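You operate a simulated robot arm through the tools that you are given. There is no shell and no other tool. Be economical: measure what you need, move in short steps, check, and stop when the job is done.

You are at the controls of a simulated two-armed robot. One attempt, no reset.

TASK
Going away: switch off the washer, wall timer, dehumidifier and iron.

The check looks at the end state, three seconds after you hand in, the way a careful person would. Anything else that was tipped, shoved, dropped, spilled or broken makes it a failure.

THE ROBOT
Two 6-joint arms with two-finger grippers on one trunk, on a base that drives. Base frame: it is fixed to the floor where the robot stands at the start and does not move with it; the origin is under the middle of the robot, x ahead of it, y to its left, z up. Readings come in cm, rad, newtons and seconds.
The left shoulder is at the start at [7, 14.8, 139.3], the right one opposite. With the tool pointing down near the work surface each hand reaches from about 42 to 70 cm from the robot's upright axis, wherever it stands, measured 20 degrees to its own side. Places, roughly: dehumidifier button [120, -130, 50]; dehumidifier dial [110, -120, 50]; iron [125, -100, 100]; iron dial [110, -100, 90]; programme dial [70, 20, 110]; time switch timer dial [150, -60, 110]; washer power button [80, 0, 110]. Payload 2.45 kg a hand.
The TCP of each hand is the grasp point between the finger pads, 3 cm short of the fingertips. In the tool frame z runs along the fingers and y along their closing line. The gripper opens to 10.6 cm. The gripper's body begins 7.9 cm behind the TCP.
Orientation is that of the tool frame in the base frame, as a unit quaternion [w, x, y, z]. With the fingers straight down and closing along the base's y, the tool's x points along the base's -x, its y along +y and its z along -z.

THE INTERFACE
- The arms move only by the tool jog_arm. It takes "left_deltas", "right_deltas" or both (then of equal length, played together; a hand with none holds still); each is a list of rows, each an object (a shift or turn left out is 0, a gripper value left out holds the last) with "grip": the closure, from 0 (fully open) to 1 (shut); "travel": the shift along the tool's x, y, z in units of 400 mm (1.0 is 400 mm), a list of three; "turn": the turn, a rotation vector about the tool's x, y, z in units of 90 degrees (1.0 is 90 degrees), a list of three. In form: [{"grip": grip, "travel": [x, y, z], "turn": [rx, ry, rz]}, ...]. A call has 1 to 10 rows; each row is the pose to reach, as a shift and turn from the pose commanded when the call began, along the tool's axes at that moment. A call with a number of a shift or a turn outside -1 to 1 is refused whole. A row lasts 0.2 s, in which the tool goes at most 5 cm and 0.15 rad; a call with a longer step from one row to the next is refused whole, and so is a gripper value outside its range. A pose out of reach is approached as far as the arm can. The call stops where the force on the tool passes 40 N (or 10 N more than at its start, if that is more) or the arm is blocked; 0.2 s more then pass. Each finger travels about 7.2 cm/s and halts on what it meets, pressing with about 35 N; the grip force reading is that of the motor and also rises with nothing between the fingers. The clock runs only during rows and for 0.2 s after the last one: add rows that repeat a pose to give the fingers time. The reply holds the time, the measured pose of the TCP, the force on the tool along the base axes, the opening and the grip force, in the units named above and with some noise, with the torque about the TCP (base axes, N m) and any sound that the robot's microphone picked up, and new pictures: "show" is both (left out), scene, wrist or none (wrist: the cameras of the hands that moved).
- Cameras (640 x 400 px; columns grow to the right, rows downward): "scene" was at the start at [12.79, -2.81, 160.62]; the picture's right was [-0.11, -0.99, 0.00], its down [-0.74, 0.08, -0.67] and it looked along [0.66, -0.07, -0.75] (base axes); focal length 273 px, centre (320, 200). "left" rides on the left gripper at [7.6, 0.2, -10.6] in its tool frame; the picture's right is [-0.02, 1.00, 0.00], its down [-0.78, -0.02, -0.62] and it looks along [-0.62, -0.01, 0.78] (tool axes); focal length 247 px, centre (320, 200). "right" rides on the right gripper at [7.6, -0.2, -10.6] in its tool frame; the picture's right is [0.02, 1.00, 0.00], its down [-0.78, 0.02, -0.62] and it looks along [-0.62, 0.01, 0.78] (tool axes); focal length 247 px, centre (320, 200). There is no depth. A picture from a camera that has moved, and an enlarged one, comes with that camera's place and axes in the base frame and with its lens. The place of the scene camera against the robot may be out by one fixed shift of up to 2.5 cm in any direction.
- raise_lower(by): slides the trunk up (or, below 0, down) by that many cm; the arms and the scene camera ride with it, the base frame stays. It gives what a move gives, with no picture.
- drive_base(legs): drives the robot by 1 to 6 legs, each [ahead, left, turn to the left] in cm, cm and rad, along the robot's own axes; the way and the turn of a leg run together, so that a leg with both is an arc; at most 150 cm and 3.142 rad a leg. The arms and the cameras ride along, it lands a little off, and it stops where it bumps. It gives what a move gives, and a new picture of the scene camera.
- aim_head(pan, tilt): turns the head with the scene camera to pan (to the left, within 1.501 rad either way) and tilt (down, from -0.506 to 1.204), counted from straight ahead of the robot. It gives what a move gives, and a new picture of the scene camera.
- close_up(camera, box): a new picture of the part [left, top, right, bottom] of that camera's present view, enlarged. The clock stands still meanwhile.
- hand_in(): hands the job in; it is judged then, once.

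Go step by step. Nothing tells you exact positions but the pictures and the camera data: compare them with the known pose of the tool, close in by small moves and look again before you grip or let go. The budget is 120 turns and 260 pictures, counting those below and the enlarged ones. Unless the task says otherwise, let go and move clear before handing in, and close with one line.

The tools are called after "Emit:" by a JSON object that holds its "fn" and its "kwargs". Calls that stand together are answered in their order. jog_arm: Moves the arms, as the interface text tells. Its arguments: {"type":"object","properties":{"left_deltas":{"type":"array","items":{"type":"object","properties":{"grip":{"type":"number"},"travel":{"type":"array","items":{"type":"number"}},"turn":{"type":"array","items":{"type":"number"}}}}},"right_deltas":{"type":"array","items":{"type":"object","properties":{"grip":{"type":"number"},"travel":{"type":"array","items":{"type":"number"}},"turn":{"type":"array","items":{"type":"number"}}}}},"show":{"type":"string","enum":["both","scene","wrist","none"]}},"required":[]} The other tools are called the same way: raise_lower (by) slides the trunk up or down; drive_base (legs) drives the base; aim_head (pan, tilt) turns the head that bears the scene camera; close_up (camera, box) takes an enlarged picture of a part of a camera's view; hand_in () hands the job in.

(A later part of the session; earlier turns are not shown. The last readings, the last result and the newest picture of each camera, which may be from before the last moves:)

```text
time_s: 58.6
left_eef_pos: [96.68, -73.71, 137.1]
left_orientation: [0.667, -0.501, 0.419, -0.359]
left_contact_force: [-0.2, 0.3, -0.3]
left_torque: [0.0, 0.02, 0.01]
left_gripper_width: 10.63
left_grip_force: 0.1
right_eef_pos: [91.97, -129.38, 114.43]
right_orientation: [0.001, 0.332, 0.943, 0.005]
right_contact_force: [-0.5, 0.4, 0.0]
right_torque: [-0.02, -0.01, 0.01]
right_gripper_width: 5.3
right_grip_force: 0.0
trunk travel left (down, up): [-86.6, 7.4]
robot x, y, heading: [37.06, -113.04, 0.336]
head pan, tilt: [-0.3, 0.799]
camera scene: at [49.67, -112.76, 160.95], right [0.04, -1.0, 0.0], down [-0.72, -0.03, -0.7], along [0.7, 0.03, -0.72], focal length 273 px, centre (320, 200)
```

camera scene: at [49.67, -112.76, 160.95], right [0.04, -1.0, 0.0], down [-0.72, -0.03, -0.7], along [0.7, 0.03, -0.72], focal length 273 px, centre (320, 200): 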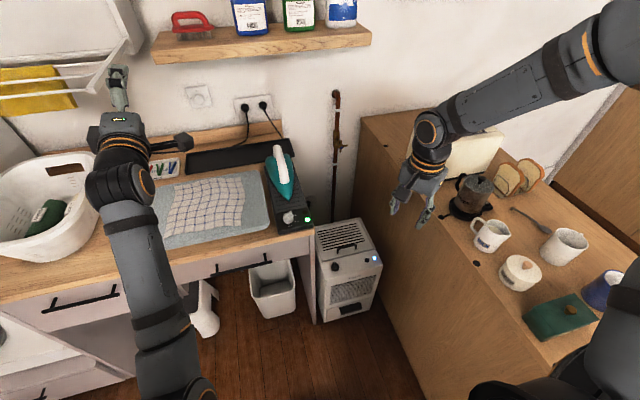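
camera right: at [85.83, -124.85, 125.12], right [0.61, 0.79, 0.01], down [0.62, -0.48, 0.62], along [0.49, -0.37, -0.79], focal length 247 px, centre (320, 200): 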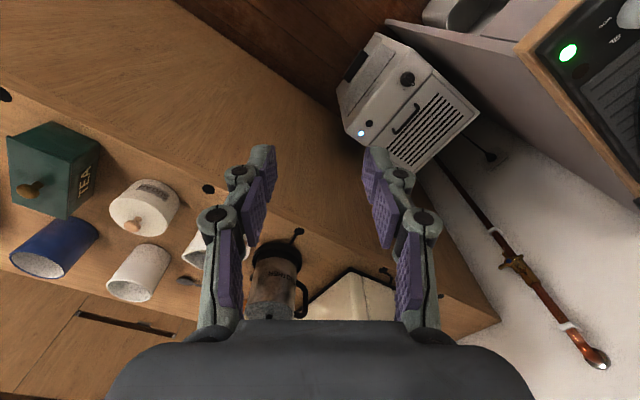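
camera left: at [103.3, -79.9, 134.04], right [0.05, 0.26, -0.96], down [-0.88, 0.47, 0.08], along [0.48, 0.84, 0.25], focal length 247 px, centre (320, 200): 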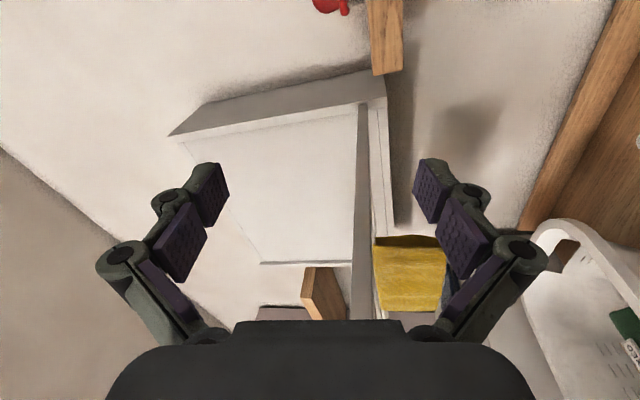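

Tool-down isn't reachable with this right-arm branch, so I'll use the left arm (elbow-down branch) for the iron. First unroll it to its earlier forward-pointing pose.

Emit:
{"fn": "jog_arm", "kwargs": {"left_deltas": [{"travel": [-0.004, 0.033, -0.012], "turn": [-0.007, 0.014, 0.0865]}, {"travel": [-0.008, 0.066, -0.023], "turn": [-0.014, 0.028, 0.173]}, {"travel": [-0.012, 0.098, -0.035], "turn": [-0.021, 0.042, 0.26]}, {"travel": [-0.016, 0.131, -0.047], "turn": [-0.028, 0.056, 0.346]}, {"travel": [-0.02, 0.164, -0.058], "turn": [-0.036, 0.07, 0.433]}, {"travel": [-0.024, 0.197, -0.07], "turn": [-0.043, 0.083, 0.519]}, {"travel": [-0.028, 0.23, -0.082], "turn": [-0.05, 0.097, 0.606]}, {"travel": [-0.032, 0.262, -0.094], "turn": [-0.057, 0.111, 0.692]}, {"travel": [-0.036, 0.295, -0.105], "turn": [-0.064, 0.125, 0.779]}, {"travel": [-0.04, 0.328, -0.117], "turn": [-0.071, 0.139, 0.865]}], "show": "scene"}}

```text
time_s: 60.8
left_eef_pos: [92.45, -70.75, 123.95]
left_orientation: [0.67, -0.121, 0.724, 0.112]
left_contact_force: [0.3, 0.3, -0.2]
left_torque: [-0.02, 0.0, 0.02]
left_gripper_width: 10.6
left_grip_force: 0.0
right_eef_pos: [91.88, -129.32, 114.5]
right_orientation: [0.002, 0.332, 0.943, 0.005]
right_contact_force: [0.4, 1.2, 0.1]
right_torque: [0.0, -0.04, -0.03]
right_gripper_width: 5.3
right_grip_force: 0.2
trunk travel left (down, up): [-86.6, 7.4]
robot x, y, heading: [36.76, -113.17, 0.337]
head pan, tilt: [-0.3, 0.799]
camera scene: at [49.64, -112.75, 160.95], right [0.04, -1.0, 0.0], down [-0.72, -0.03, -0.7], along [0.7, 0.03, -0.72], focal length 273 px, centre (320, 200)
```

scene: 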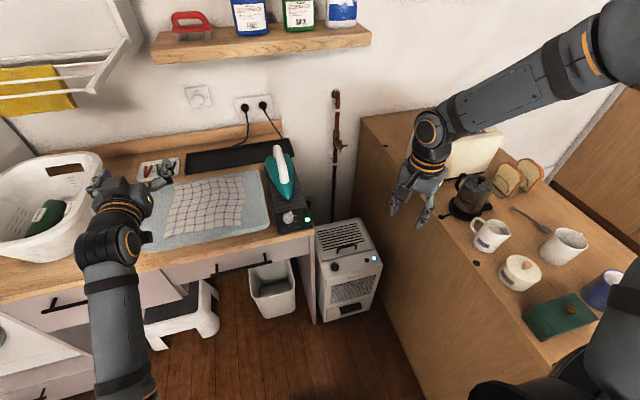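

That worked exactly. Now pitch the left hand down toward the tool-down pose.

Emit:
{"fn": "jog_arm", "kwargs": {"left_deltas": [{"travel": [0.032, -0.005, -0.025], "turn": [0, 0.095, 0]}, {"travel": [0.064, -0.01, -0.05], "turn": [0, 0.19, 0]}, {"travel": [0.096, -0.015, -0.075], "turn": [0, 0.285, 0]}, {"travel": [0.128, -0.02, -0.1], "turn": [0, 0.38, 0]}, {"travel": [0.16, -0.025, -0.125], "turn": [0, 0.475, 0]}, {"travel": [0.192, -0.03, -0.15], "turn": [0, 0.57, 0]}, {"travel": [0.224, -0.035, -0.175], "turn": [0, 0.665, 0]}, {"travel": [0.256, -0.04, -0.2], "turn": [0, 0.76, 0]}, {"travel": [0.288, -0.045, -0.225], "turn": [0, 0.855, 0]}, {"travel": [0.32, -0.05, -0.25], "turn": [0, 0.95, 0]}], "show": "scene"}}

```text
time_s: 63.0
left_eef_pos: [86.47, -75.38, 107.98]
left_orientation: [-0.001, -0.165, 0.986, -0.001]
left_contact_force: [-0.1, -0.4, -0.4]
left_torque: [0.0, 0.01, 0.0]
left_gripper_width: 10.58
left_grip_force: 0.0
left hand out of reach, approached as far as the arm can: row 9, 10
right_eef_pos: [92.12, -129.39, 114.47]
right_orientation: [0.002, 0.332, 0.943, 0.004]
right_contact_force: [0.7, 0.0, -0.3]
right_torque: [-0.03, 0.01, 0.02]
right_gripper_width: 5.3
right_grip_force: 0.0
trunk travel left (down, up): [-86.6, 7.4]
robot x, y, heading: [36.96, -112.89, 0.339]
head pan, tilt: [-0.3, 0.799]
camera scene: at [49.9, -112.69, 160.93], right [0.04, -1.0, 0.0], down [-0.72, -0.03, -0.7], along [0.7, 0.03, -0.72], focal length 273 px, centre (320, 200)
```

scene: 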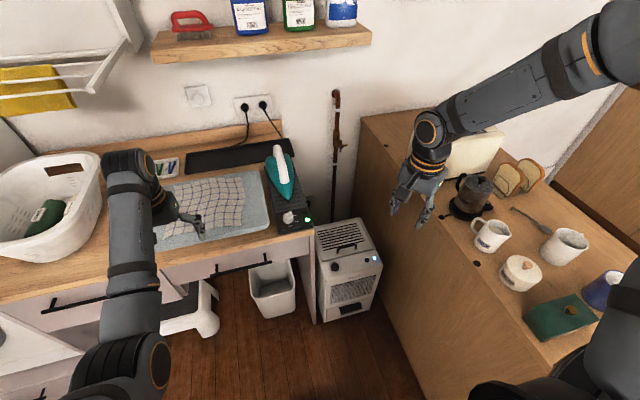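

Left hand is tool-down at about 59 ahead, 19 left. I'll raise the right hand for clearance and bring the left hand inward, then drive so it is over the iron dial.

Emit:
{"fn": "jog_arm", "kwargs": {"left_deltas": [{"travel": [0, -0.06, 0.0]}, {"travel": [0, -0.12, 0.01]}, {"travel": [0, -0.18, 0.02]}, {"travel": [0, -0.24, 0.02]}, {"travel": [0, -0.3, 0.02]}, {"travel": [0, -0.36, 0.02]}], "right_deltas": [{"grip": 1, "travel": [0, 0, -0.05]}, {"grip": 1, "travel": [0, 0, -0.1]}, {"grip": 1, "travel": [0, 0, -0.15]}, {"grip": 1, "travel": [0, 0, -0.2]}, {"grip": 1, "travel": [0, 0, -0.25]}, {"grip": 1, "travel": [0, 0, -0.3]}], "show": "scene"}}

```text
time_s: 64.4
left_eef_pos: [90.75, -87.18, 106.66]
left_orientation: [-0.002, -0.178, 0.984, 0.011]
left_contact_force: [0.5, -0.8, -0.4]
left_torque: [-0.02, -0.01, 0.05]
left_gripper_width: 10.61
left_grip_force: 0.0
right_eef_pos: [91.79, -130.08, 126.38]
right_orientation: [0.0, 0.332, 0.943, 0.002]
right_contact_force: [0.6, -0.2, 0.4]
right_torque: [0.05, -0.04, 0.0]
right_gripper_width: 0.0
right_grip_force: 28.5
right hand out of reach, approached as far as the arm can: row 4, 5, 6
trunk travel left (down, up): [-86.6, 7.4]
robot x, y, heading: [37.04, -113.13, 0.337]
head pan, tilt: [-0.3, 0.799]
camera scene: at [49.62, -112.75, 160.95], right [0.04, -1.0, 0.0], down [-0.72, -0.03, -0.7], along [0.7, 0.03, -0.72], focal length 273 px, centre (320, 200)
```

scene: 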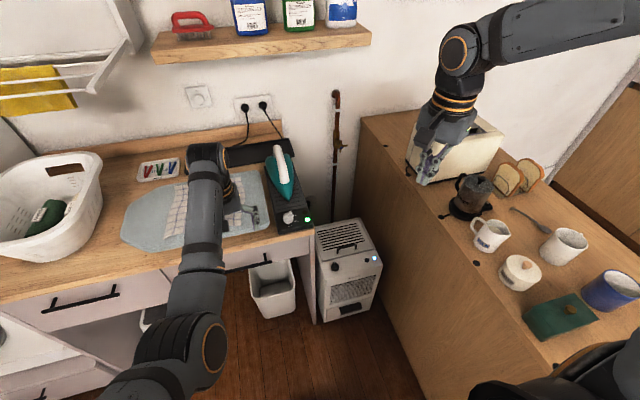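

Driving forward 11 and right 9 to bring the left hand near the iron dial.

Emit:
{"fn": "drive_base", "kwargs": {"legs": [[0, -9, 0], [11, 0, 0]]}}

Emit:
{"fn": "jog_arm", "kwargs": {"left_deltas": [{"grip": 0.3, "travel": [0, -0.05, 0.01], "turn": [0, 0, 0.05]}, {"grip": 0.4, "travel": [0, -0.1, 0.02], "turn": [0, 0, 0.13]}, {"grip": 0.5, "travel": [0, -0.1, 0.02], "turn": [0, 0, 0.21]}]}}

```text
time_s: 66.3
left_eef_pos: [104.0, -92.3, 107.41]
left_orientation: [0.004, -0.177, 0.984, 0.01]
left_contact_force: [-0.4, -0.4, 0.5]
left_torque: [0.03, -0.01, 0.01]
left_gripper_width: 10.58
left_grip_force: 0.1
right_eef_pos: [104.87, -135.13, 126.45]
right_orientation: [0.002, 0.331, 0.944, 0.004]
right_contact_force: [-0.8, -0.7, 0.3]
right_torque: [0.02, 0.0, -0.02]
right_gripper_width: 0.0
right_grip_force: 28.4
trunk travel left (down, up): [-86.6, 7.4]
robot x, y, heading: [50.04, -117.31, 0.343]
head pan, tilt: [-0.3, 0.799]
camera scene: at [62.54, -117.96, 160.99], right [0.04, -1.0, 0.0], down [-0.71, -0.03, -0.7], along [0.7, 0.03, -0.72], focal length 273 px, centre (320, 200)
```

scene: 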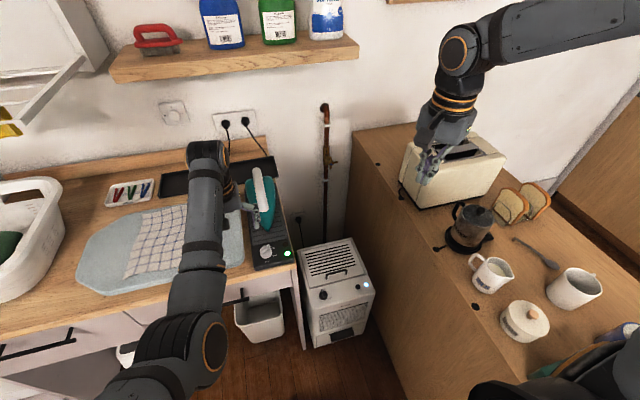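

```text
time_s: 67.3
left_eef_pos: [105.5, -92.25, 105.77]
left_orientation: [-0.004, -0.029, 0.999, 0.027]
left_contact_force: [-0.9, -0.1, 0.9]
left_torque: [0.0, 0.02, 0.02]
left_gripper_width: 5.31
left_grip_force: 0.1
right_eef_pos: [105.15, -134.76, 126.37]
right_orientation: [0.001, 0.332, 0.943, 0.002]
right_contact_force: [0.8, -0.5, -0.2]
right_torque: [0.02, -0.03, -0.01]
right_gripper_width: 0.01
right_grip_force: 28.7
trunk travel left (down, up): [-86.6, 7.4]
robot x, y, heading: [49.81, -117.51, 0.337]
head pan, tilt: [-0.3, 0.799]
stopped in row 3 (left hand): the arm was blocked; the commanded pose is now the measured one
camera scene: at [62.92, -117.52, 160.95], right [0.04, -1.0, 0.0], down [-0.72, -0.03, -0.7], along [0.7, 0.03, -0.72], focal length 273 px, centre (320, 200)
camera left: at [97.76, -93.11, 116.64], right [-0.04, 1.0, 0.05], down [0.79, 0.0, 0.61], along [0.61, 0.07, -0.79], focal length 247 px, centre (320, 200)
```

scene: 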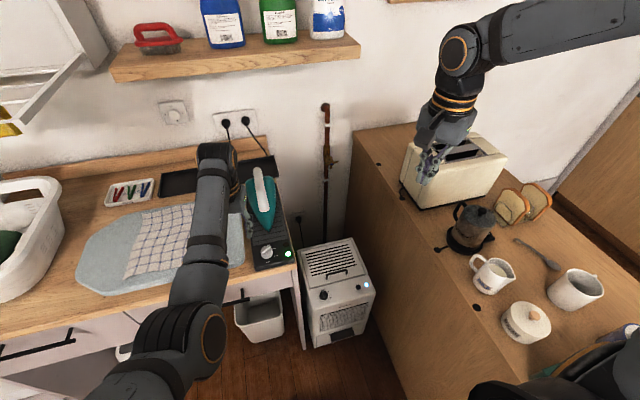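
left: 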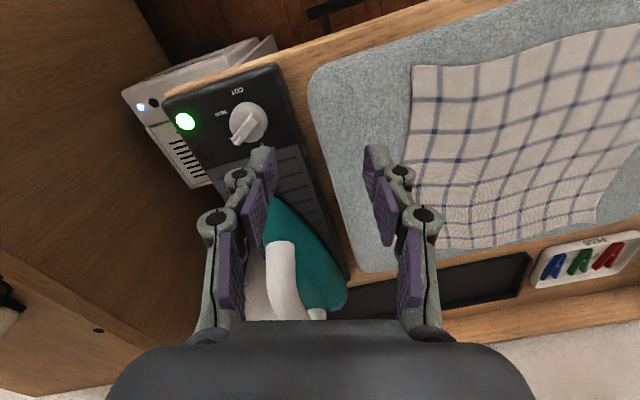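

Wrist view places the knob at base (105.8, −97.9), 5.6 cm to the right of the hand. I'll lower a bit (easier reach) and shift over it.

Emit:
{"fn": "jog_arm", "kwargs": {"left_deltas": [{"travel": [0, -0.0, 0.05]}, {"travel": [0, -0.02, 0.1]}, {"travel": [-0.003, -0.06, 0.1]}, {"travel": [-0.006, -0.1, 0.1]}, {"travel": [-0.008, -0.14, 0.1]}]}}

```text
time_s: 68.5
left_eef_pos: [106.51, -94.46, 100.53]
left_orientation: [-0.01, -0.041, 0.999, 0.035]
left_contact_force: [0.9, 0.2, -0.2]
left_torque: [0.01, 0.0, -0.01]
left_gripper_width: 5.3
left_grip_force: 0.0
left hand out of reach, approached as far as the arm can: row 4, 5
right_eef_pos: [105.29, -134.92, 126.35]
right_orientation: [0.001, 0.331, 0.944, 0.001]
right_contact_force: [-0.1, 0.1, -0.3]
right_torque: [-0.02, -0.04, -0.01]
right_gripper_width: 0.01
right_grip_force: 28.4
trunk travel left (down, up): [-86.6, 7.4]
robot x, y, heading: [50.13, -117.92, 0.344]
head pan, tilt: [-0.3, 0.799]
camera scene: at [63.03, -117.63, 160.94], right [0.04, -1.0, 0.0], down [-0.72, -0.03, -0.7], along [0.7, 0.03, -0.72], focal length 273 px, centre (320, 200)
camera left: at [98.93, -95.68, 111.37], right [-0.06, 1.0, 0.07], down [0.8, 0.0, 0.6], along [0.6, 0.09, -0.79], focal length 247 px, centre (320, 200)
```

scene: 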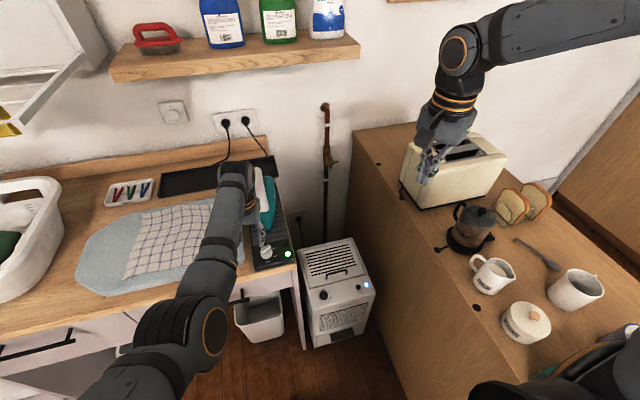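
left: 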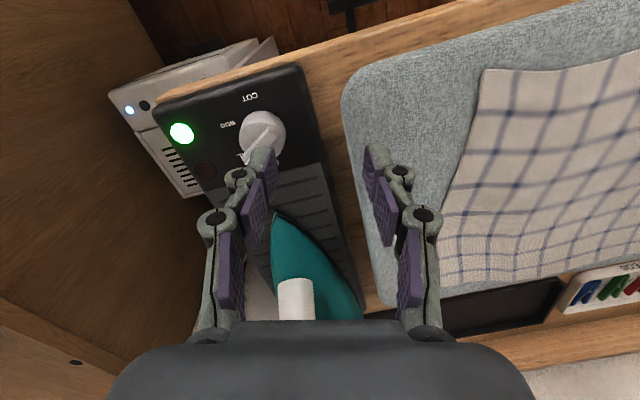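

The left arm can't go further inward. I'll raise it a little and turn the base right 0.2 rad so the dial falls in its better range.

Emit:
{"fn": "jog_arm", "kwargs": {"left_deltas": [{"travel": [0, 0.02, -0.05]}, {"travel": [0, 0.04, -0.1]}], "show": "none"}}

Emit:
{"fn": "drive_base", "kwargs": {"legs": [[0, 0, -0.2]]}}

Emit:
{"fn": "jog_arm", "kwargs": {"left_deltas": [{"travel": [0, 0, 0.0]}], "show": "wrist"}}

```text
time_s: 69.1
left_eef_pos: [106.51, -93.73, 104.87]
left_orientation: [-0.006, -0.037, 0.999, 0.033]
left_contact_force: [-0.8, -0.3, 0.2]
left_torque: [-0.02, 0.0, -0.01]
left_gripper_width: 5.33
left_grip_force: 0.0
right_eef_pos: [105.2, -134.83, 126.33]
right_orientation: [0.002, 0.331, 0.944, 0.001]
right_contact_force: [-0.1, -0.2, 0.6]
right_torque: [0.01, 0.0, -0.02]
right_gripper_width: 0.0
right_grip_force: 28.4
trunk travel left (down, up): [-86.6, 7.4]
robot x, y, heading: [50.1, -117.69, 0.343]
head pan, tilt: [-0.3, 0.799]
```

```text
time_s: 70.3
left_eef_pos: [110.36, -105.56, 105.05]
left_orientation: [-0.002, 0.065, 0.997, 0.033]
left_contact_force: [-0.5, -0.5, 0.0]
left_torque: [-0.02, 0.0, -0.04]
left_gripper_width: 5.3
left_grip_force: 0.1
right_eef_pos: [100.65, -145.44, 126.4]
right_orientation: [0.002, 0.424, 0.906, 0.002]
right_contact_force: [0.4, 0.0, 0.3]
right_torque: [0.0, 0.02, 0.05]
right_gripper_width: 0.0
right_grip_force: 29.0
trunk travel left (down, up): [-86.6, 7.4]
robot x, y, heading: [50.49, -117.98, 0.138]
head pan, tilt: [-0.3, 0.799]
camera scene: at [63.14, -120.06, 160.94], right [-0.16, -0.99, 0.0], down [-0.71, 0.11, -0.7], along [0.69, -0.11, -0.72], focal length 273 px, centre (320, 200)
```

scene: 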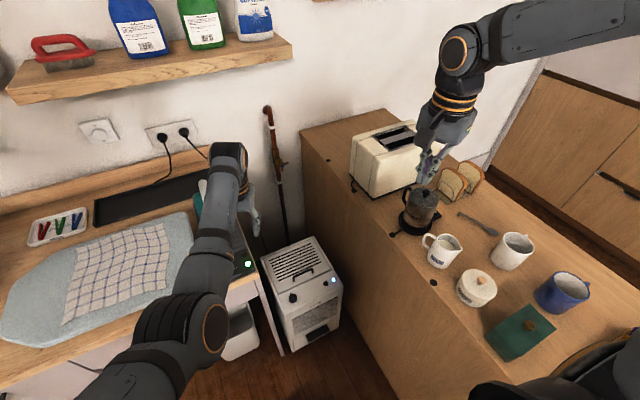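

```text
time_s: 70.7
left_eef_pos: [110.3, -105.18, 105.11]
left_orientation: [-0.001, 0.063, 0.997, 0.034]
left_contact_force: [-0.1, -1.2, -0.7]
left_torque: [-0.05, -0.03, -0.01]
left_gripper_width: 5.33
left_grip_force: 0.1
right_eef_pos: [100.57, -145.56, 126.33]
right_orientation: [0.001, 0.425, 0.905, 0.001]
right_contact_force: [0.3, -0.6, 0.1]
right_torque: [0.01, 0.0, 0.0]
right_gripper_width: 0.0
right_grip_force: 28.4
trunk travel left (down, up): [-86.6, 7.4]
robot x, y, heading: [50.5, -117.5, 0.142]
head pan, tilt: [-0.3, 0.799]
camera left: at [102.67, -104.85, 115.93], right [0.15, 0.99, 0.07], down [0.77, -0.16, 0.61], along [0.62, -0.04, -0.79], focal length 247 px, centre (320, 200)
```

left: 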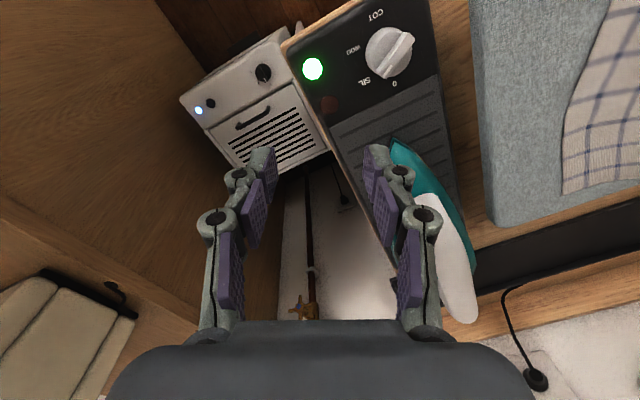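

Clear view of the knob: pointer at SIL, 0 further counter-clockwise. Zooming for angles.

Emit:
{"fn": "close_up", "kwargs": {"camera": "left", "box": [310, 0, 470, 100]}}

```text
4.00 times, centred on (390, 50) of left
camera zoom: at [102.67, -104.85, 115.93], right [0.15, 0.99, 0.07], down [0.77, -0.16, 0.61], along [0.62, -0.04, -0.79], focal length 988 px, centre (40, 800)
```

zoom: 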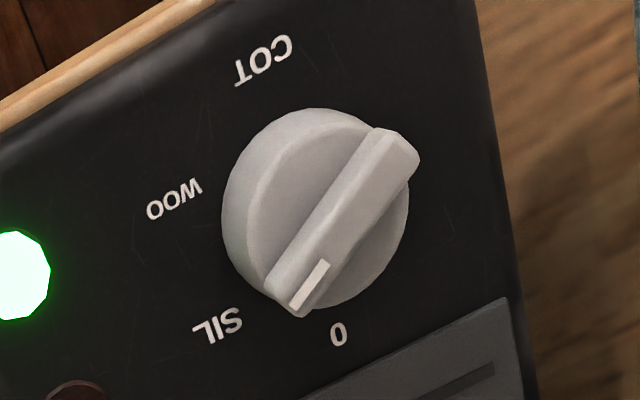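

Labels are 60° apart; pointer at SIL, needing about 58° counter-clockwise. I'll place the left hand over the knob, fingers straddling the bar, tips still above it.

Emit:
{"fn": "jog_arm", "kwargs": {"left_deltas": [{"grip": 0.5, "travel": [0.023, 0.03, 0.0], "turn": [0.008, -0.003, 0.075]}, {"grip": 0.5, "travel": [0.046, 0.06, 0.02], "turn": [0.016, -0.007, 0.15]}, {"grip": 0.5, "travel": [0.069, 0.09, 0.04], "turn": [0.025, -0.01, 0.226]}, {"grip": 0.5, "travel": [0.092, 0.12, 0.06], "turn": [0.033, -0.014, 0.3]}, {"grip": 0.5, "travel": [0.115, 0.149, 0.088], "turn": [0.041, -0.017, 0.376]}]}}

```text
time_s: 71.9
left_eef_pos: [106.43, -98.97, 101.87]
left_orientation: [0.0, 0.354, 0.935, -0.002]
left_contact_force: [-0.5, 0.2, 0.6]
left_torque: [0.0, 0.0, 0.01]
left_gripper_width: 5.3
left_grip_force: 0.2
right_eef_pos: [100.51, -145.39, 126.52]
right_orientation: [0.001, 0.426, 0.905, 0.001]
right_contact_force: [0.0, 0.4, 0.3]
right_torque: [-0.01, 0.01, 0.04]
right_gripper_width: 0.01
right_grip_force: 28.3
trunk travel left (down, up): [-86.6, 7.4]
robot x, y, heading: [50.26, -117.71, 0.134]
head pan, tilt: [-0.3, 0.799]
camera scene: at [63.04, -120.11, 160.95], right [-0.16, -0.99, 0.0], down [-0.71, 0.12, -0.7], along [0.69, -0.11, -0.72], focal length 273 px, centre (320, 200)
camera left: at [100.72, -93.66, 112.76], right [0.68, 0.74, 0.0], down [0.58, -0.53, 0.62], along [0.46, -0.42, -0.78], focal length 247 px, centre (320, 200)
```

scene: 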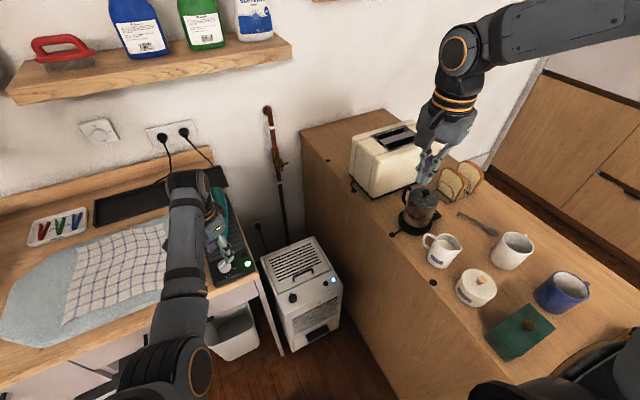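
left: 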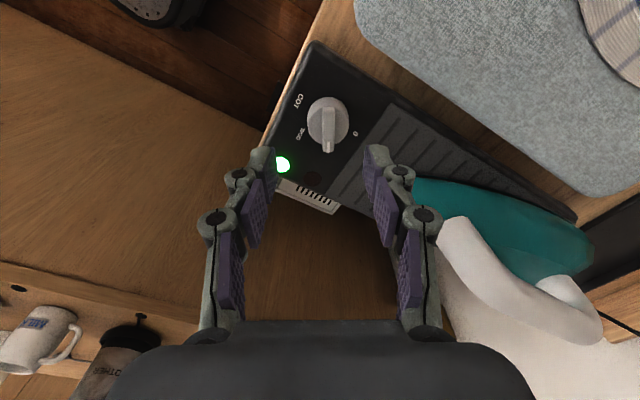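

Fingers straddle the bar; offset is about 0.6 cm in tool x and y. I'll correct and descend until the tips flank the bar.

Emit:
{"fn": "jog_arm", "kwargs": {"left_deltas": [{"grip": 0.5, "travel": [0.017, 0.014, 0.02]}, {"grip": 0.55, "travel": [0.017, 0.014, 0.05]}, {"grip": 0.6, "travel": [0.017, 0.014, 0.08]}, {"grip": 0.6, "travel": [0.017, 0.014, 0.1]}], "show": "wrist"}}

Emit:
{"fn": "close_up", "kwargs": {"camera": "scene", "box": [176, 220, 272, 280]}}

```text
time_s: 72.9
left_eef_pos: [106.26, -98.13, 97.91]
left_orientation: [-0.001, 0.353, 0.936, -0.002]
left_contact_force: [-0.4, 0.1, 0.8]
left_torque: [-0.01, 0.0, -0.02]
left_gripper_width: 4.24
left_grip_force: 0.0
right_eef_pos: [100.61, -145.54, 126.38]
right_orientation: [0.001, 0.425, 0.905, 0.001]
right_contact_force: [0.0, 0.2, -0.1]
right_torque: [0.02, -0.03, 0.02]
right_gripper_width: 0.0
right_grip_force: 28.5
trunk travel left (down, up): [-86.6, 7.4]
robot x, y, heading: [50.24, -117.78, 0.137]
head pan, tilt: [-0.3, 0.799]
camera left: at [100.61, -92.84, 108.71], right [0.68, 0.74, 0.0], down [0.58, -0.53, 0.62], along [0.46, -0.42, -0.78], focal length 247 px, centre (320, 200)
```

left: 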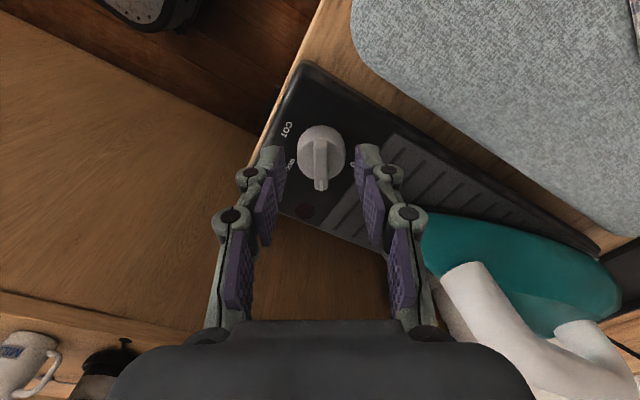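

```text
6.67 times, centred on (224, 250) of scene
camera zoom: at [63.09, -120.2, 160.95], right [-0.16, -0.99, 0.0], down [-0.71, 0.12, -0.7], along [0.69, -0.11, -0.72], focal length 1820 px, centre (960, -133)
```

zoom: 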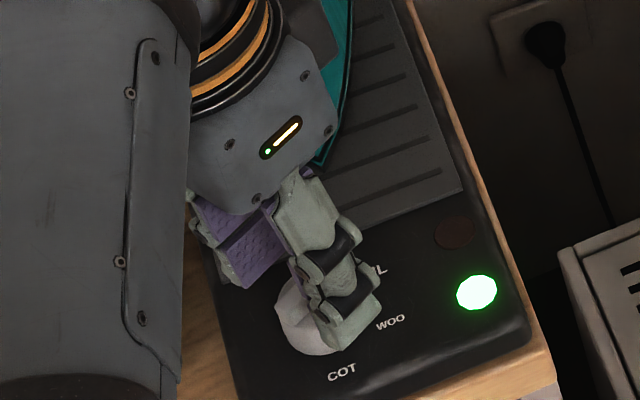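

Bar is centred between the fingers with tips about at its top. Descend 1 cm more and close gently.

Emit:
{"fn": "jog_arm", "kwargs": {"left_deltas": [{"grip": 0.6, "travel": [0, 0, 0.012]}, {"grip": 0.7, "travel": [0, 0, 0.022]}, {"grip": 0.8, "travel": [0, 0, 0.022]}, {"grip": 0.9, "travel": [0, 0, 0.022]}, {"grip": 1.0, "travel": [0, 0, 0.022]}, {"grip": 1.0, "travel": [0, 0, 0.022]}], "show": "wrist"}}

Emit:
{"fn": "close_up", "kwargs": {"camera": "left", "box": [240, 100, 400, 200]}}

```text
time_s: 74.3
left_eef_pos: [106.36, -97.96, 97.21]
left_orientation: [0.001, 0.353, 0.936, -0.001]
left_contact_force: [4.8, 3.5, 13.8]
left_torque: [0.07, -0.14, 0.02]
left_gripper_width: 0.87
left_grip_force: 36.9
right_eef_pos: [100.54, -145.55, 126.5]
right_orientation: [0.001, 0.425, 0.905, 0.002]
right_contact_force: [0.9, -0.9, -0.4]
right_torque: [0.04, -0.03, -0.02]
right_gripper_width: 0.0
right_grip_force: 28.5
trunk travel left (down, up): [-86.6, 7.4]
robot x, y, heading: [49.89, -117.65, 0.144]
head pan, tilt: [-0.3, 0.799]
camera left: at [100.58, -92.79, 107.99], right [0.68, 0.74, 0.0], down [0.58, -0.53, 0.62], along [0.46, -0.42, -0.78], focal length 247 px, centre (320, 200)
```

left: 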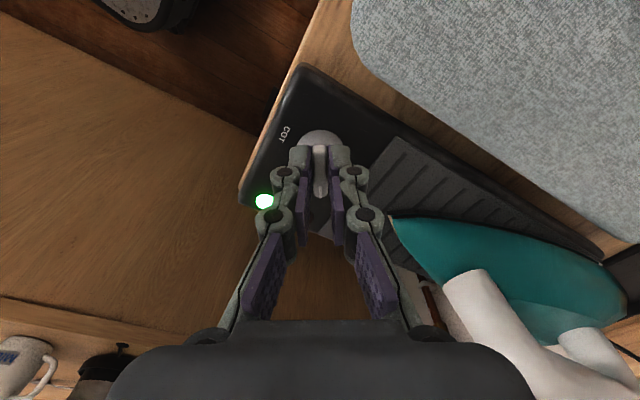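

```text
4.00 times, centred on (320, 150) of left
camera zoom: at [100.58, -92.79, 107.99], right [0.68, 0.74, 0.0], down [0.58, -0.53, 0.62], along [0.46, -0.42, -0.78], focal length 988 px, centre (320, 400)
```

zoom: 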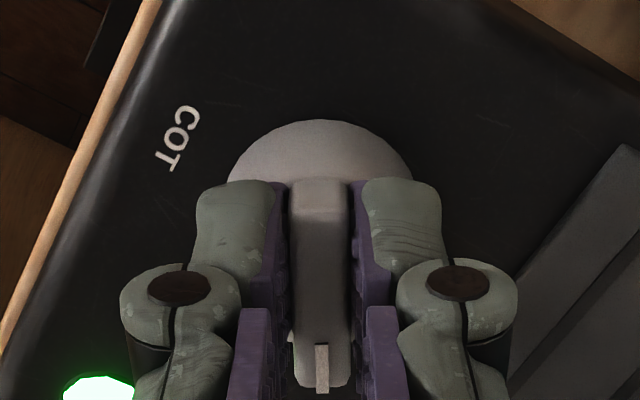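

The bar is gripped (0.87 cm wide). Now twist counter-clockwise 58°.

Emit:
{"fn": "jog_arm", "kwargs": {"left_deltas": [{"grip": 1, "travel": [0, 0, -0.003], "turn": [0, 0, -0.08]}, {"grip": 1, "travel": [0, -0.001, -0.003], "turn": [0, 0, -0.16]}, {"grip": 1, "travel": [-0.001, -0.002, -0.003], "turn": [0, 0, -0.24]}, {"grip": 1, "travel": [-0.001, -0.003, -0.003], "turn": [0, 0, -0.32]}, {"grip": 1, "travel": [-0.002, -0.003, -0.003], "turn": [0, 0, -0.4]}, {"grip": 1, "travel": [-0.002, -0.004, -0.003], "turn": [0, 0, -0.48]}, {"grip": 1, "travel": [-0.003, -0.005, -0.003], "turn": [0, 0, -0.56]}, {"grip": 1, "travel": [-0.003, -0.005, -0.003], "turn": [0, 0, -0.64]}]}}

Emit:
{"fn": "close_up", "kwargs": {"camera": "left", "box": [240, 80, 432, 200]}}

```text
time_s: 76.1
left_eef_pos: [106.29, -98.38, 97.27]
left_orientation: [-0.001, -0.142, 0.99, 0.0]
left_contact_force: [-0.1, -3.6, 0.4]
left_torque: [0.22, -0.93, 0.0]
left_gripper_width: 0.87
left_grip_force: 36.2
right_eef_pos: [100.59, -145.69, 126.34]
right_orientation: [0.001, 0.425, 0.905, 0.002]
right_contact_force: [0.5, -0.8, -0.2]
right_torque: [0.01, 0.0, -0.02]
right_gripper_width: 0.02
right_grip_force: 28.5
trunk travel left (down, up): [-86.6, 7.4]
robot x, y, heading: [50.57, -117.67, 0.138]
head pan, tilt: [-0.3, 0.799]
camera scene: at [63.03, -120.35, 160.94], right [-0.16, -0.99, 0.0], down [-0.71, 0.12, -0.7], along [0.69, -0.11, -0.72], focal length 273 px, centre (320, 200)
camera left: at [98.8, -100.38, 108.03], right [-0.26, 0.97, 0.0], down [0.76, 0.21, 0.62], along [0.6, 0.16, -0.78], focal length 247 px, centre (320, 200)
```

scene: 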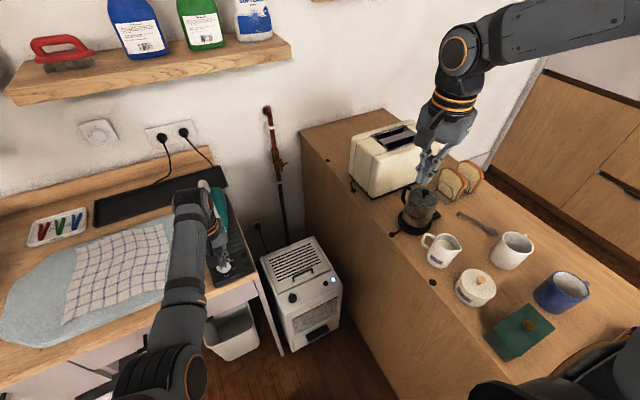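
left: 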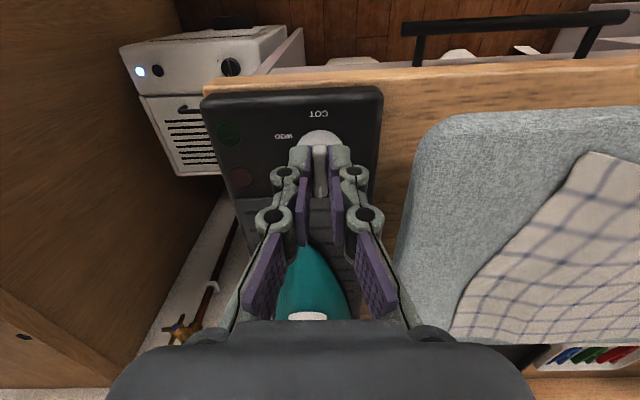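

```text
3.33 times, centred on (336, 140) of left
camera zoom: at [98.8, -100.38, 108.03], right [-0.26, 0.97, 0.0], down [0.76, 0.21, 0.62], along [0.6, 0.16, -0.78], focal length 823 px, centre (267, 400)
```

zoom: 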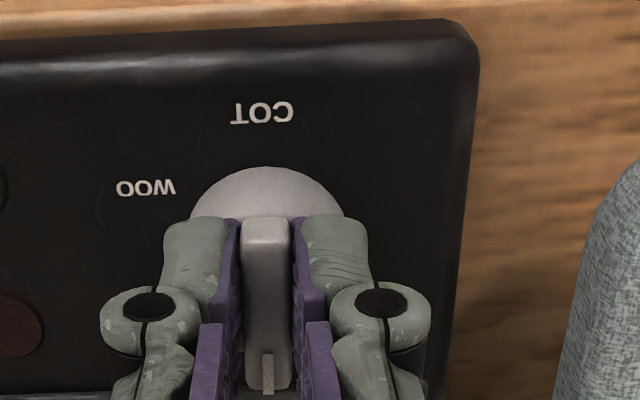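

LED went out and the pointer is at 0 within a couple of degrees. A tiny extra turn, then release and lift straight up.

Emit:
{"fn": "jog_arm", "kwargs": {"left_deltas": [{"grip": 1, "turn": [0, 0, -0.025]}, {"grip": 1, "turn": [0, 0, -0.025]}, {"grip": 0.7, "turn": [0, 0, -0.025]}, {"grip": 0.5, "turn": [0, 0, -0.025]}, {"grip": 0.5, "travel": [0, 0, -0.05], "turn": [0, 0, -0.025]}, {"grip": 0.5, "travel": [0, 0, -0.12], "turn": [0, 0, -0.025]}, {"grip": 0.5, "travel": [0, 0, -0.18], "turn": [0, 0, -0.025]}], "show": "wrist"}}

Emit:
{"fn": "close_up", "kwargs": {"camera": "left", "box": [250, 60, 410, 160]}}

```text
time_s: 77.7
left_eef_pos: [106.37, -98.3, 104.47]
left_orientation: [-0.001, -0.162, 0.987, -0.001]
left_contact_force: [0.6, -1.2, 1.4]
left_torque: [-0.02, 0.01, 0.01]
left_gripper_width: 5.31
left_grip_force: 0.1
right_eef_pos: [100.61, -145.56, 126.24]
right_orientation: [0.0, 0.424, 0.906, 0.002]
right_contact_force: [-0.2, -0.2, -1.1]
right_torque: [-0.02, -0.01, 0.0]
right_gripper_width: 0.0
right_grip_force: 28.7
trunk travel left (down, up): [-86.6, 7.4]
robot x, y, heading: [49.97, -117.51, 0.137]
head pan, tilt: [-0.3, 0.799]
camera left: at [98.97, -100.55, 115.28], right [-0.3, 0.95, 0.0], down [0.75, 0.23, 0.62], along [0.59, 0.18, -0.78], focal length 247 px, centre (320, 200)
```

left: 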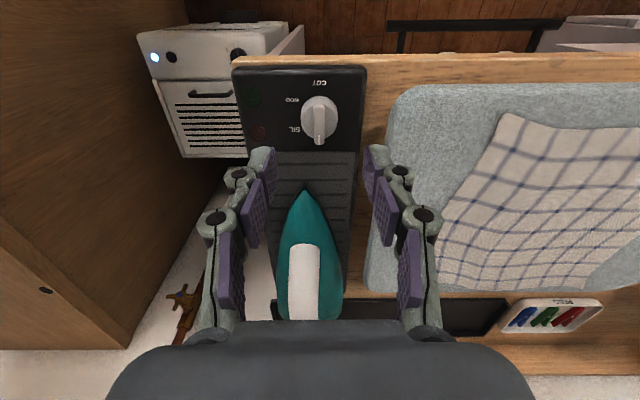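

```text
4.00 times, centred on (330, 110) of left
camera zoom: at [98.97, -100.55, 115.28], right [-0.3, 0.95, 0.0], down [0.75, 0.23, 0.62], along [0.59, 0.18, -0.78], focal length 988 px, centre (280, 560)
```

zoom: 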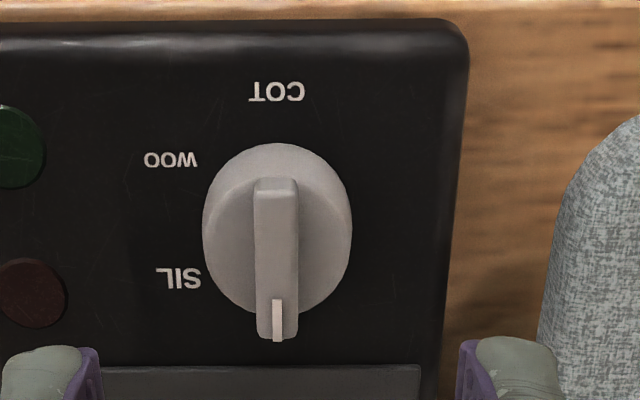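

Iron is off: pointer at 0, both lamps dark. Next the dehumidifier: straighten the base to face the wall and back off a little.

Emit:
{"fn": "drive_base", "kwargs": {"legs": [[0, 0, 0.196], [-10, 0, 0]]}}

Emit:
{"fn": "jog_arm", "kwargs": {"right_deltas": [{"turn": [0, 0, -0.09]}, {"turn": [0, 0, -0.18]}, {"turn": [0, 0, -0.27]}, {"turn": [0, 0, -0.36]}, {"turn": [0, 0, -0.45]}, {"turn": [0, 0, -0.54]}, {"turn": [0, 0, -0.63]}], "left_deltas": [{"travel": [0.04, 0.02, 0]}, {"travel": [0.08, 0.06, 0.01]}, {"travel": [0.12, 0.1, 0.02]}, {"travel": [0.16, 0.14, 0.03]}, {"travel": [0.2, 0.18, 0.04]}, {"travel": [0.24, 0.22, 0.05]}, {"travel": [0.28, 0.26, 0.06]}], "show": "scene"}}

```text
time_s: 79.6
left_eef_pos: [92.41, -90.79, 104.31]
left_orientation: [-0.003, -0.257, 0.966, 0.0]
left_contact_force: [-0.1, 0.2, -0.9]
left_torque: [-0.03, 0.06, -0.05]
left_gripper_width: 5.3
left_grip_force: 0.0
right_eef_pos: [96.11, -138.38, 126.16]
right_orientation: [-0.001, 0.335, 0.942, 0.0]
right_contact_force: [-0.1, 0.3, -1.0]
right_torque: [0.0, 0.06, 0.01]
right_gripper_width: 0.01
right_grip_force: 28.7
trunk travel left (down, up): [-86.6, 7.4]
robot x, y, heading: [40.65, -120.89, 0.339]
head pan, tilt: [-0.3, 0.799]
camera scene: at [54.08, -120.72, 160.89], right [0.03, -1.0, 0.0], down [-0.72, -0.03, -0.69], along [0.69, 0.02, -0.72], focal length 273 px, centre (320, 200)
```

scene: 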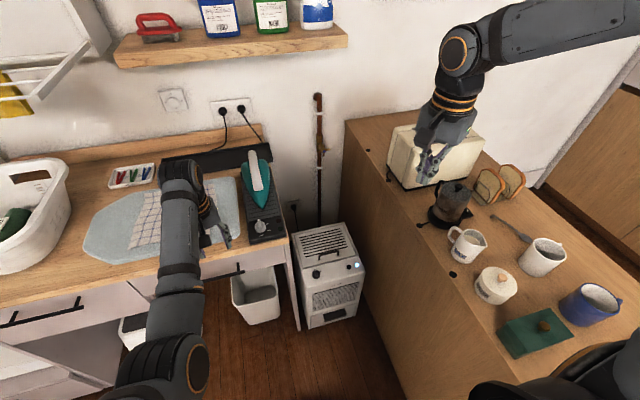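

```text
time_s: 81.2
left_eef_pos: [77.66, -87.65, 100.26]
left_orientation: [0.001, -0.258, 0.966, -0.001]
left_contact_force: [-0.6, -1.1, 0.3]
left_torque: [0.0, 0.0, 0.0]
left_gripper_width: 5.32
left_grip_force: 0.0
left hand out of reach, approached as far as the arm can: row 4, 5, 6, 7
right_eef_pos: [95.53, -138.37, 126.39]
right_orientation: [0.002, -0.156, 0.988, 0.001]
right_contact_force: [0.6, 0.1, 0.9]
right_torque: [0.02, 0.0, 0.03]
right_gripper_width: 0.01
right_grip_force: 28.9
trunk travel left (down, up): [-86.6, 7.4]
robot x, y, heading: [40.63, -121.15, 0.331]
head pan, tilt: [-0.3, 0.799]
camera scene: at [53.36, -120.91, 160.96], right [0.03, -1.0, 0.0], down [-0.72, -0.03, -0.7], along [0.7, 0.02, -0.72], focal length 273 px, centre (320, 200)
```

scene: 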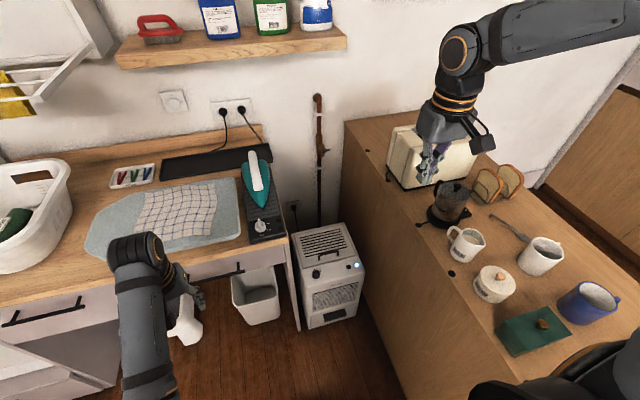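

Both hands are clear in front of the bench and sideboard (edge at r≈173, right hand r≈162). Lower the trunk 45 cm for the dehumidifier button.

Emit:
{"fn": "raise_lower", "kwargs": {"by": -42}}

Emit:
{"fn": "aim_head", "kwargs": {"pan": -0.5, "tilt": 0.6}}

Emit:
{"fn": "jog_arm", "kwargs": {"right_deltas": [{"travel": [-0.04, 0, 0.0], "turn": [0, -0.09, 0]}, {"travel": [-0.08, 0, 0], "turn": [0, -0.18, 0]}, {"travel": [-0.12, 0, 0], "turn": [0, -0.27, 0]}, {"travel": [-0.16, 0, 0.0], "turn": [0, -0.36, 0]}, {"travel": [-0.2, 0, 0.0], "turn": [0, -0.45, 0]}]}}

```text
refused: -42 is not a number from -40 to 40
```

```text
time_s: 81.9
left_eef_pos: [77.83, -87.65, 100.05]
left_orientation: [0.001, -0.258, 0.966, 0.0]
left_contact_force: [-0.6, 0.6, -0.6]
left_torque: [-0.01, -0.04, 0.0]
left_gripper_width: 5.3
left_grip_force: 0.1
right_eef_pos: [95.66, -138.31, 126.39]
right_orientation: [0.002, -0.153, 0.988, 0.0]
right_contact_force: [0.2, 0.1, 0.6]
right_torque: [0.0, -0.01, 0.01]
right_gripper_width: 0.0
right_grip_force: 28.7
trunk travel left (down, up): [-86.6, 7.4]
robot x, y, heading: [40.72, -120.81, 0.335]
head pan, tilt: [-0.499, 0.6]
camera scene: at [54.17, -122.65, 162.63], right [-0.16, -0.99, 0.0], down [-0.56, 0.09, -0.82], along [0.81, -0.13, -0.57], focal length 273 px, centre (320, 200)
```

scene: 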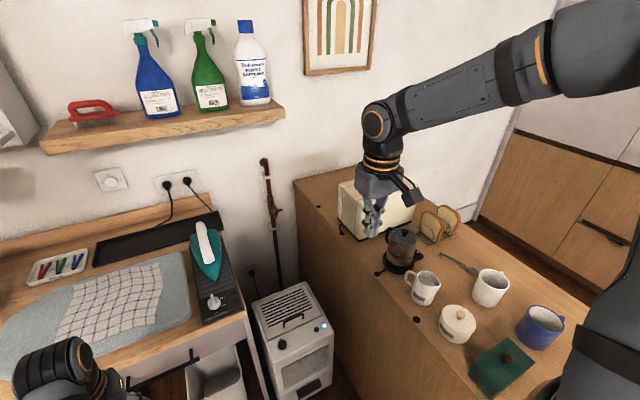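

```text
time_s: 83.1
left_eef_pos: [77.73, -87.87, 100.1]
left_orientation: [0.001, -0.257, 0.966, -0.001]
left_contact_force: [0.8, 0.3, 0.4]
left_torque: [0.01, -0.01, 0.0]
left_gripper_width: 5.31
left_grip_force: 0.1
right_eef_pos: [103.33, -136.04, 126.36]
right_orientation: [0.343, -0.144, 0.927, 0.056]
right_contact_force: [0.4, -0.2, 0.4]
right_torque: [0.0, 0.02, 0.04]
right_gripper_width: 0.0
right_grip_force: 28.9
trunk travel left (down, up): [-86.6, 7.4]
robot x, y, heading: [40.95, -120.92, 0.337]
head pan, tilt: [-0.499, 0.6]
camera scene: at [54.22, -122.8, 162.64], right [-0.16, -0.99, 0.0], down [-0.56, 0.09, -0.82], along [0.81, -0.13, -0.57], focal length 273 px, centre (320, 200)
camera right: at [91.24, -140.14, 129.46], right [-0.32, 0.95, -0.01], down [0.17, 0.07, 0.98], along [0.93, 0.31, -0.19], focal length 247 px, centre (320, 200)
```

scene: 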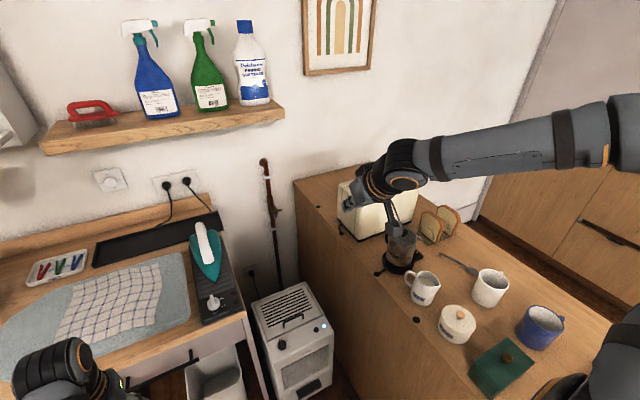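
right: 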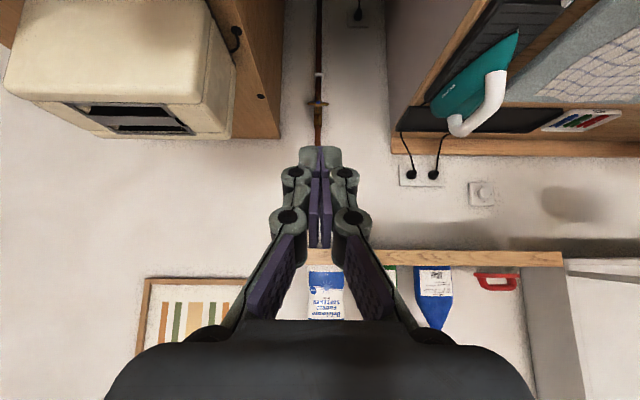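

Trunk limit is 40 per call. First I'll extend the right arm forward and down (over the dehumidifier gap), which should bring the elbow in from the sideboard side.

Emit:
{"fn": "jog_arm", "kwargs": {"right_deltas": [{"travel": [0.03, 0, 0.09]}, {"travel": [0.06, 0, 0.18]}, {"travel": [0.1, 0, 0.27]}, {"travel": [0.13, 0, 0.37]}, {"travel": [0.165, 0, 0.46]}, {"travel": [0.2, 0, 0.56]}, {"travel": [0.23, 0, 0.65]}]}}

```text
time_s: 84.7
left_eef_pos: [77.97, -87.68, 100.25]
left_orientation: [0.0, -0.257, 0.966, -0.001]
left_contact_force: [-0.2, 0.4, 0.5]
left_torque: [0.01, -0.02, -0.01]
left_gripper_width: 5.32
left_grip_force: 0.0
right_eef_pos: [109.64, -137.98, 101.53]
right_orientation: [0.344, -0.145, 0.926, 0.054]
right_contact_force: [0.7, 0.8, -0.2]
right_torque: [-0.01, 0.02, 0.01]
right_gripper_width: 0.01
right_grip_force: 29.1
right hand out of reach, approached as far as the arm can: row 5, 6, 7
trunk travel left (down, up): [-86.6, 7.4]
robot x, y, heading: [40.84, -120.68, 0.334]
head pan, tilt: [-0.499, 0.6]
camera scene: at [54.31, -122.63, 162.63], right [-0.16, -0.99, 0.0], down [-0.56, 0.09, -0.82], along [0.81, -0.13, -0.57], focal length 273 px, centre (320, 200)
camera right: at [97.53, -142.13, 104.71], right [-0.32, 0.95, -0.01], down [0.17, 0.07, 0.98], along [0.93, 0.31, -0.19], focal length 247 px, centre (320, 200)
```

scene: 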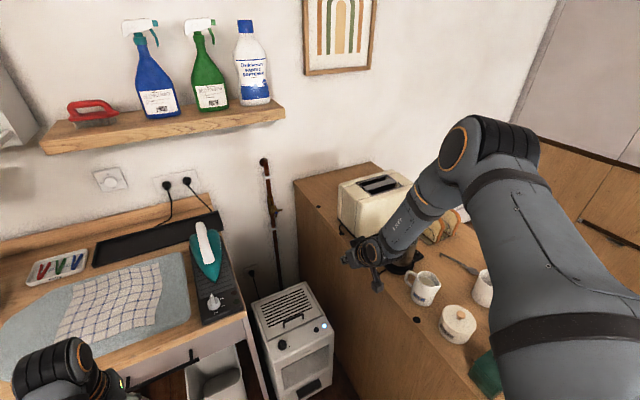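
right: 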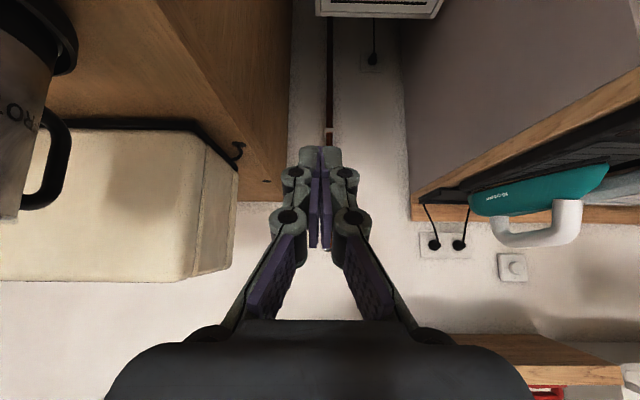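

Hand is now 60 ahead, 38 right. I'll shift the base left 6 cm so the whole arm stays clear of the sideboard (edge r≈173), then lower the trunk.

Emit:
{"fn": "drive_base", "kwargs": {"legs": [[0, 6, 0]]}}

Emit:
{"fn": "raise_lower", "kwargs": {"by": -36}}

Emit:
{"fn": "jog_arm", "kwargs": {"right_deltas": [{"travel": [0, 0, 0]}]}}

```text
time_s: 85.7
left_eef_pos: [76.17, -82.65, 100.33]
left_orientation: [0.0, -0.258, 0.966, 0.002]
left_contact_force: [0.8, -0.4, 0.6]
left_torque: [0.04, 0.01, 0.01]
left_gripper_width: 5.29
left_grip_force: 0.0
right_eef_pos: [107.74, -133.14, 101.33]
right_orientation: [0.343, -0.143, 0.927, 0.057]
right_contact_force: [0.5, -1.1, 0.7]
right_torque: [0.05, 0.04, 0.09]
right_gripper_width: 0.0
right_grip_force: 28.9
trunk travel left (down, up): [-86.6, 7.4]
robot x, y, heading: [38.71, -115.24, 0.333]
head pan, tilt: [-0.499, 0.6]
camera scene: at [52.54, -117.98, 162.6], right [-0.16, -0.99, -0.01], down [-0.56, 0.1, -0.82], along [0.81, -0.13, -0.57], focal length 273 px, centre (320, 200)
```

scene: 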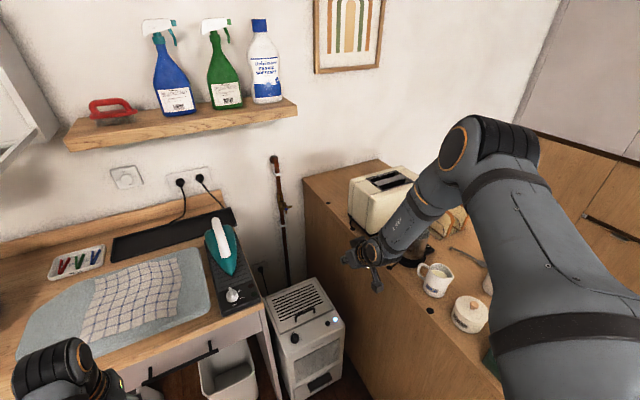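

```text
time_s: 89.2
left_eef_pos: [75.9, -82.02, 64.15]
left_orientation: [0.001, -0.257, 0.966, -0.001]
left_contact_force: [-0.6, -0.7, 0.6]
left_torque: [0.01, 0.01, 0.01]
left_gripper_width: 5.31
left_grip_force: 0.0
right_eef_pos: [107.58, -132.54, 65.64]
right_orientation: [0.344, -0.143, 0.926, 0.054]
right_contact_force: [0.7, 0.1, 0.4]
right_torque: [-0.04, -0.01, 0.01]
right_gripper_width: 0.0
right_grip_force: 28.7
trunk travel left (down, up): [-50.6, 43.4]
robot x, y, heading: [39.08, -115.81, 0.334]
head pan, tilt: [-0.499, 0.6]
```

```text
time_s: 89.6
left_eef_pos: [75.91, -82.1, 64.21]
left_orientation: [0.001, -0.257, 0.966, -0.002]
left_contact_force: [0.3, -0.2, -0.6]
left_torque: [-0.02, -0.04, -0.03]
left_gripper_width: 5.3
left_grip_force: 0.1
right_eef_pos: [107.64, -132.58, 65.7]
right_orientation: [0.344, -0.144, 0.927, 0.054]
right_contact_force: [0.0, -0.9, -0.4]
right_torque: [-0.02, 0.0, 0.02]
right_gripper_width: 0.0
right_grip_force: 28.4
trunk travel left (down, up): [-50.6, 43.4]
robot x, y, heading: [38.64, -115.58, 0.337]
head pan, tilt: [-0.499, 0.6]
camera scene: at [52.23, -117.11, 126.64], right [-0.16, -0.99, 0.0], down [-0.56, 0.09, -0.82], along [0.81, -0.14, -0.57], focal length 273 px, centre (320, 200)
camera right: at [95.45, -136.62, 68.75], right [-0.32, 0.95, -0.01], down [0.17, 0.07, 0.98], along [0.93, 0.31, -0.19], focal length 247 px, centre (320, 200)
```

scene: 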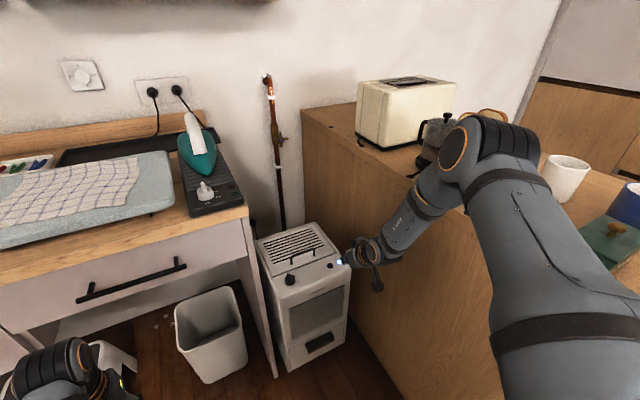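
right: 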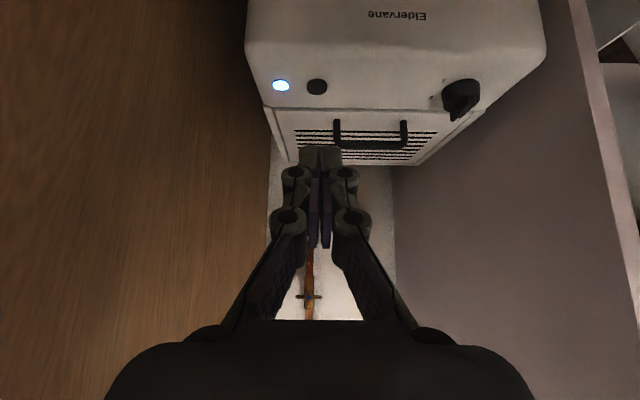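

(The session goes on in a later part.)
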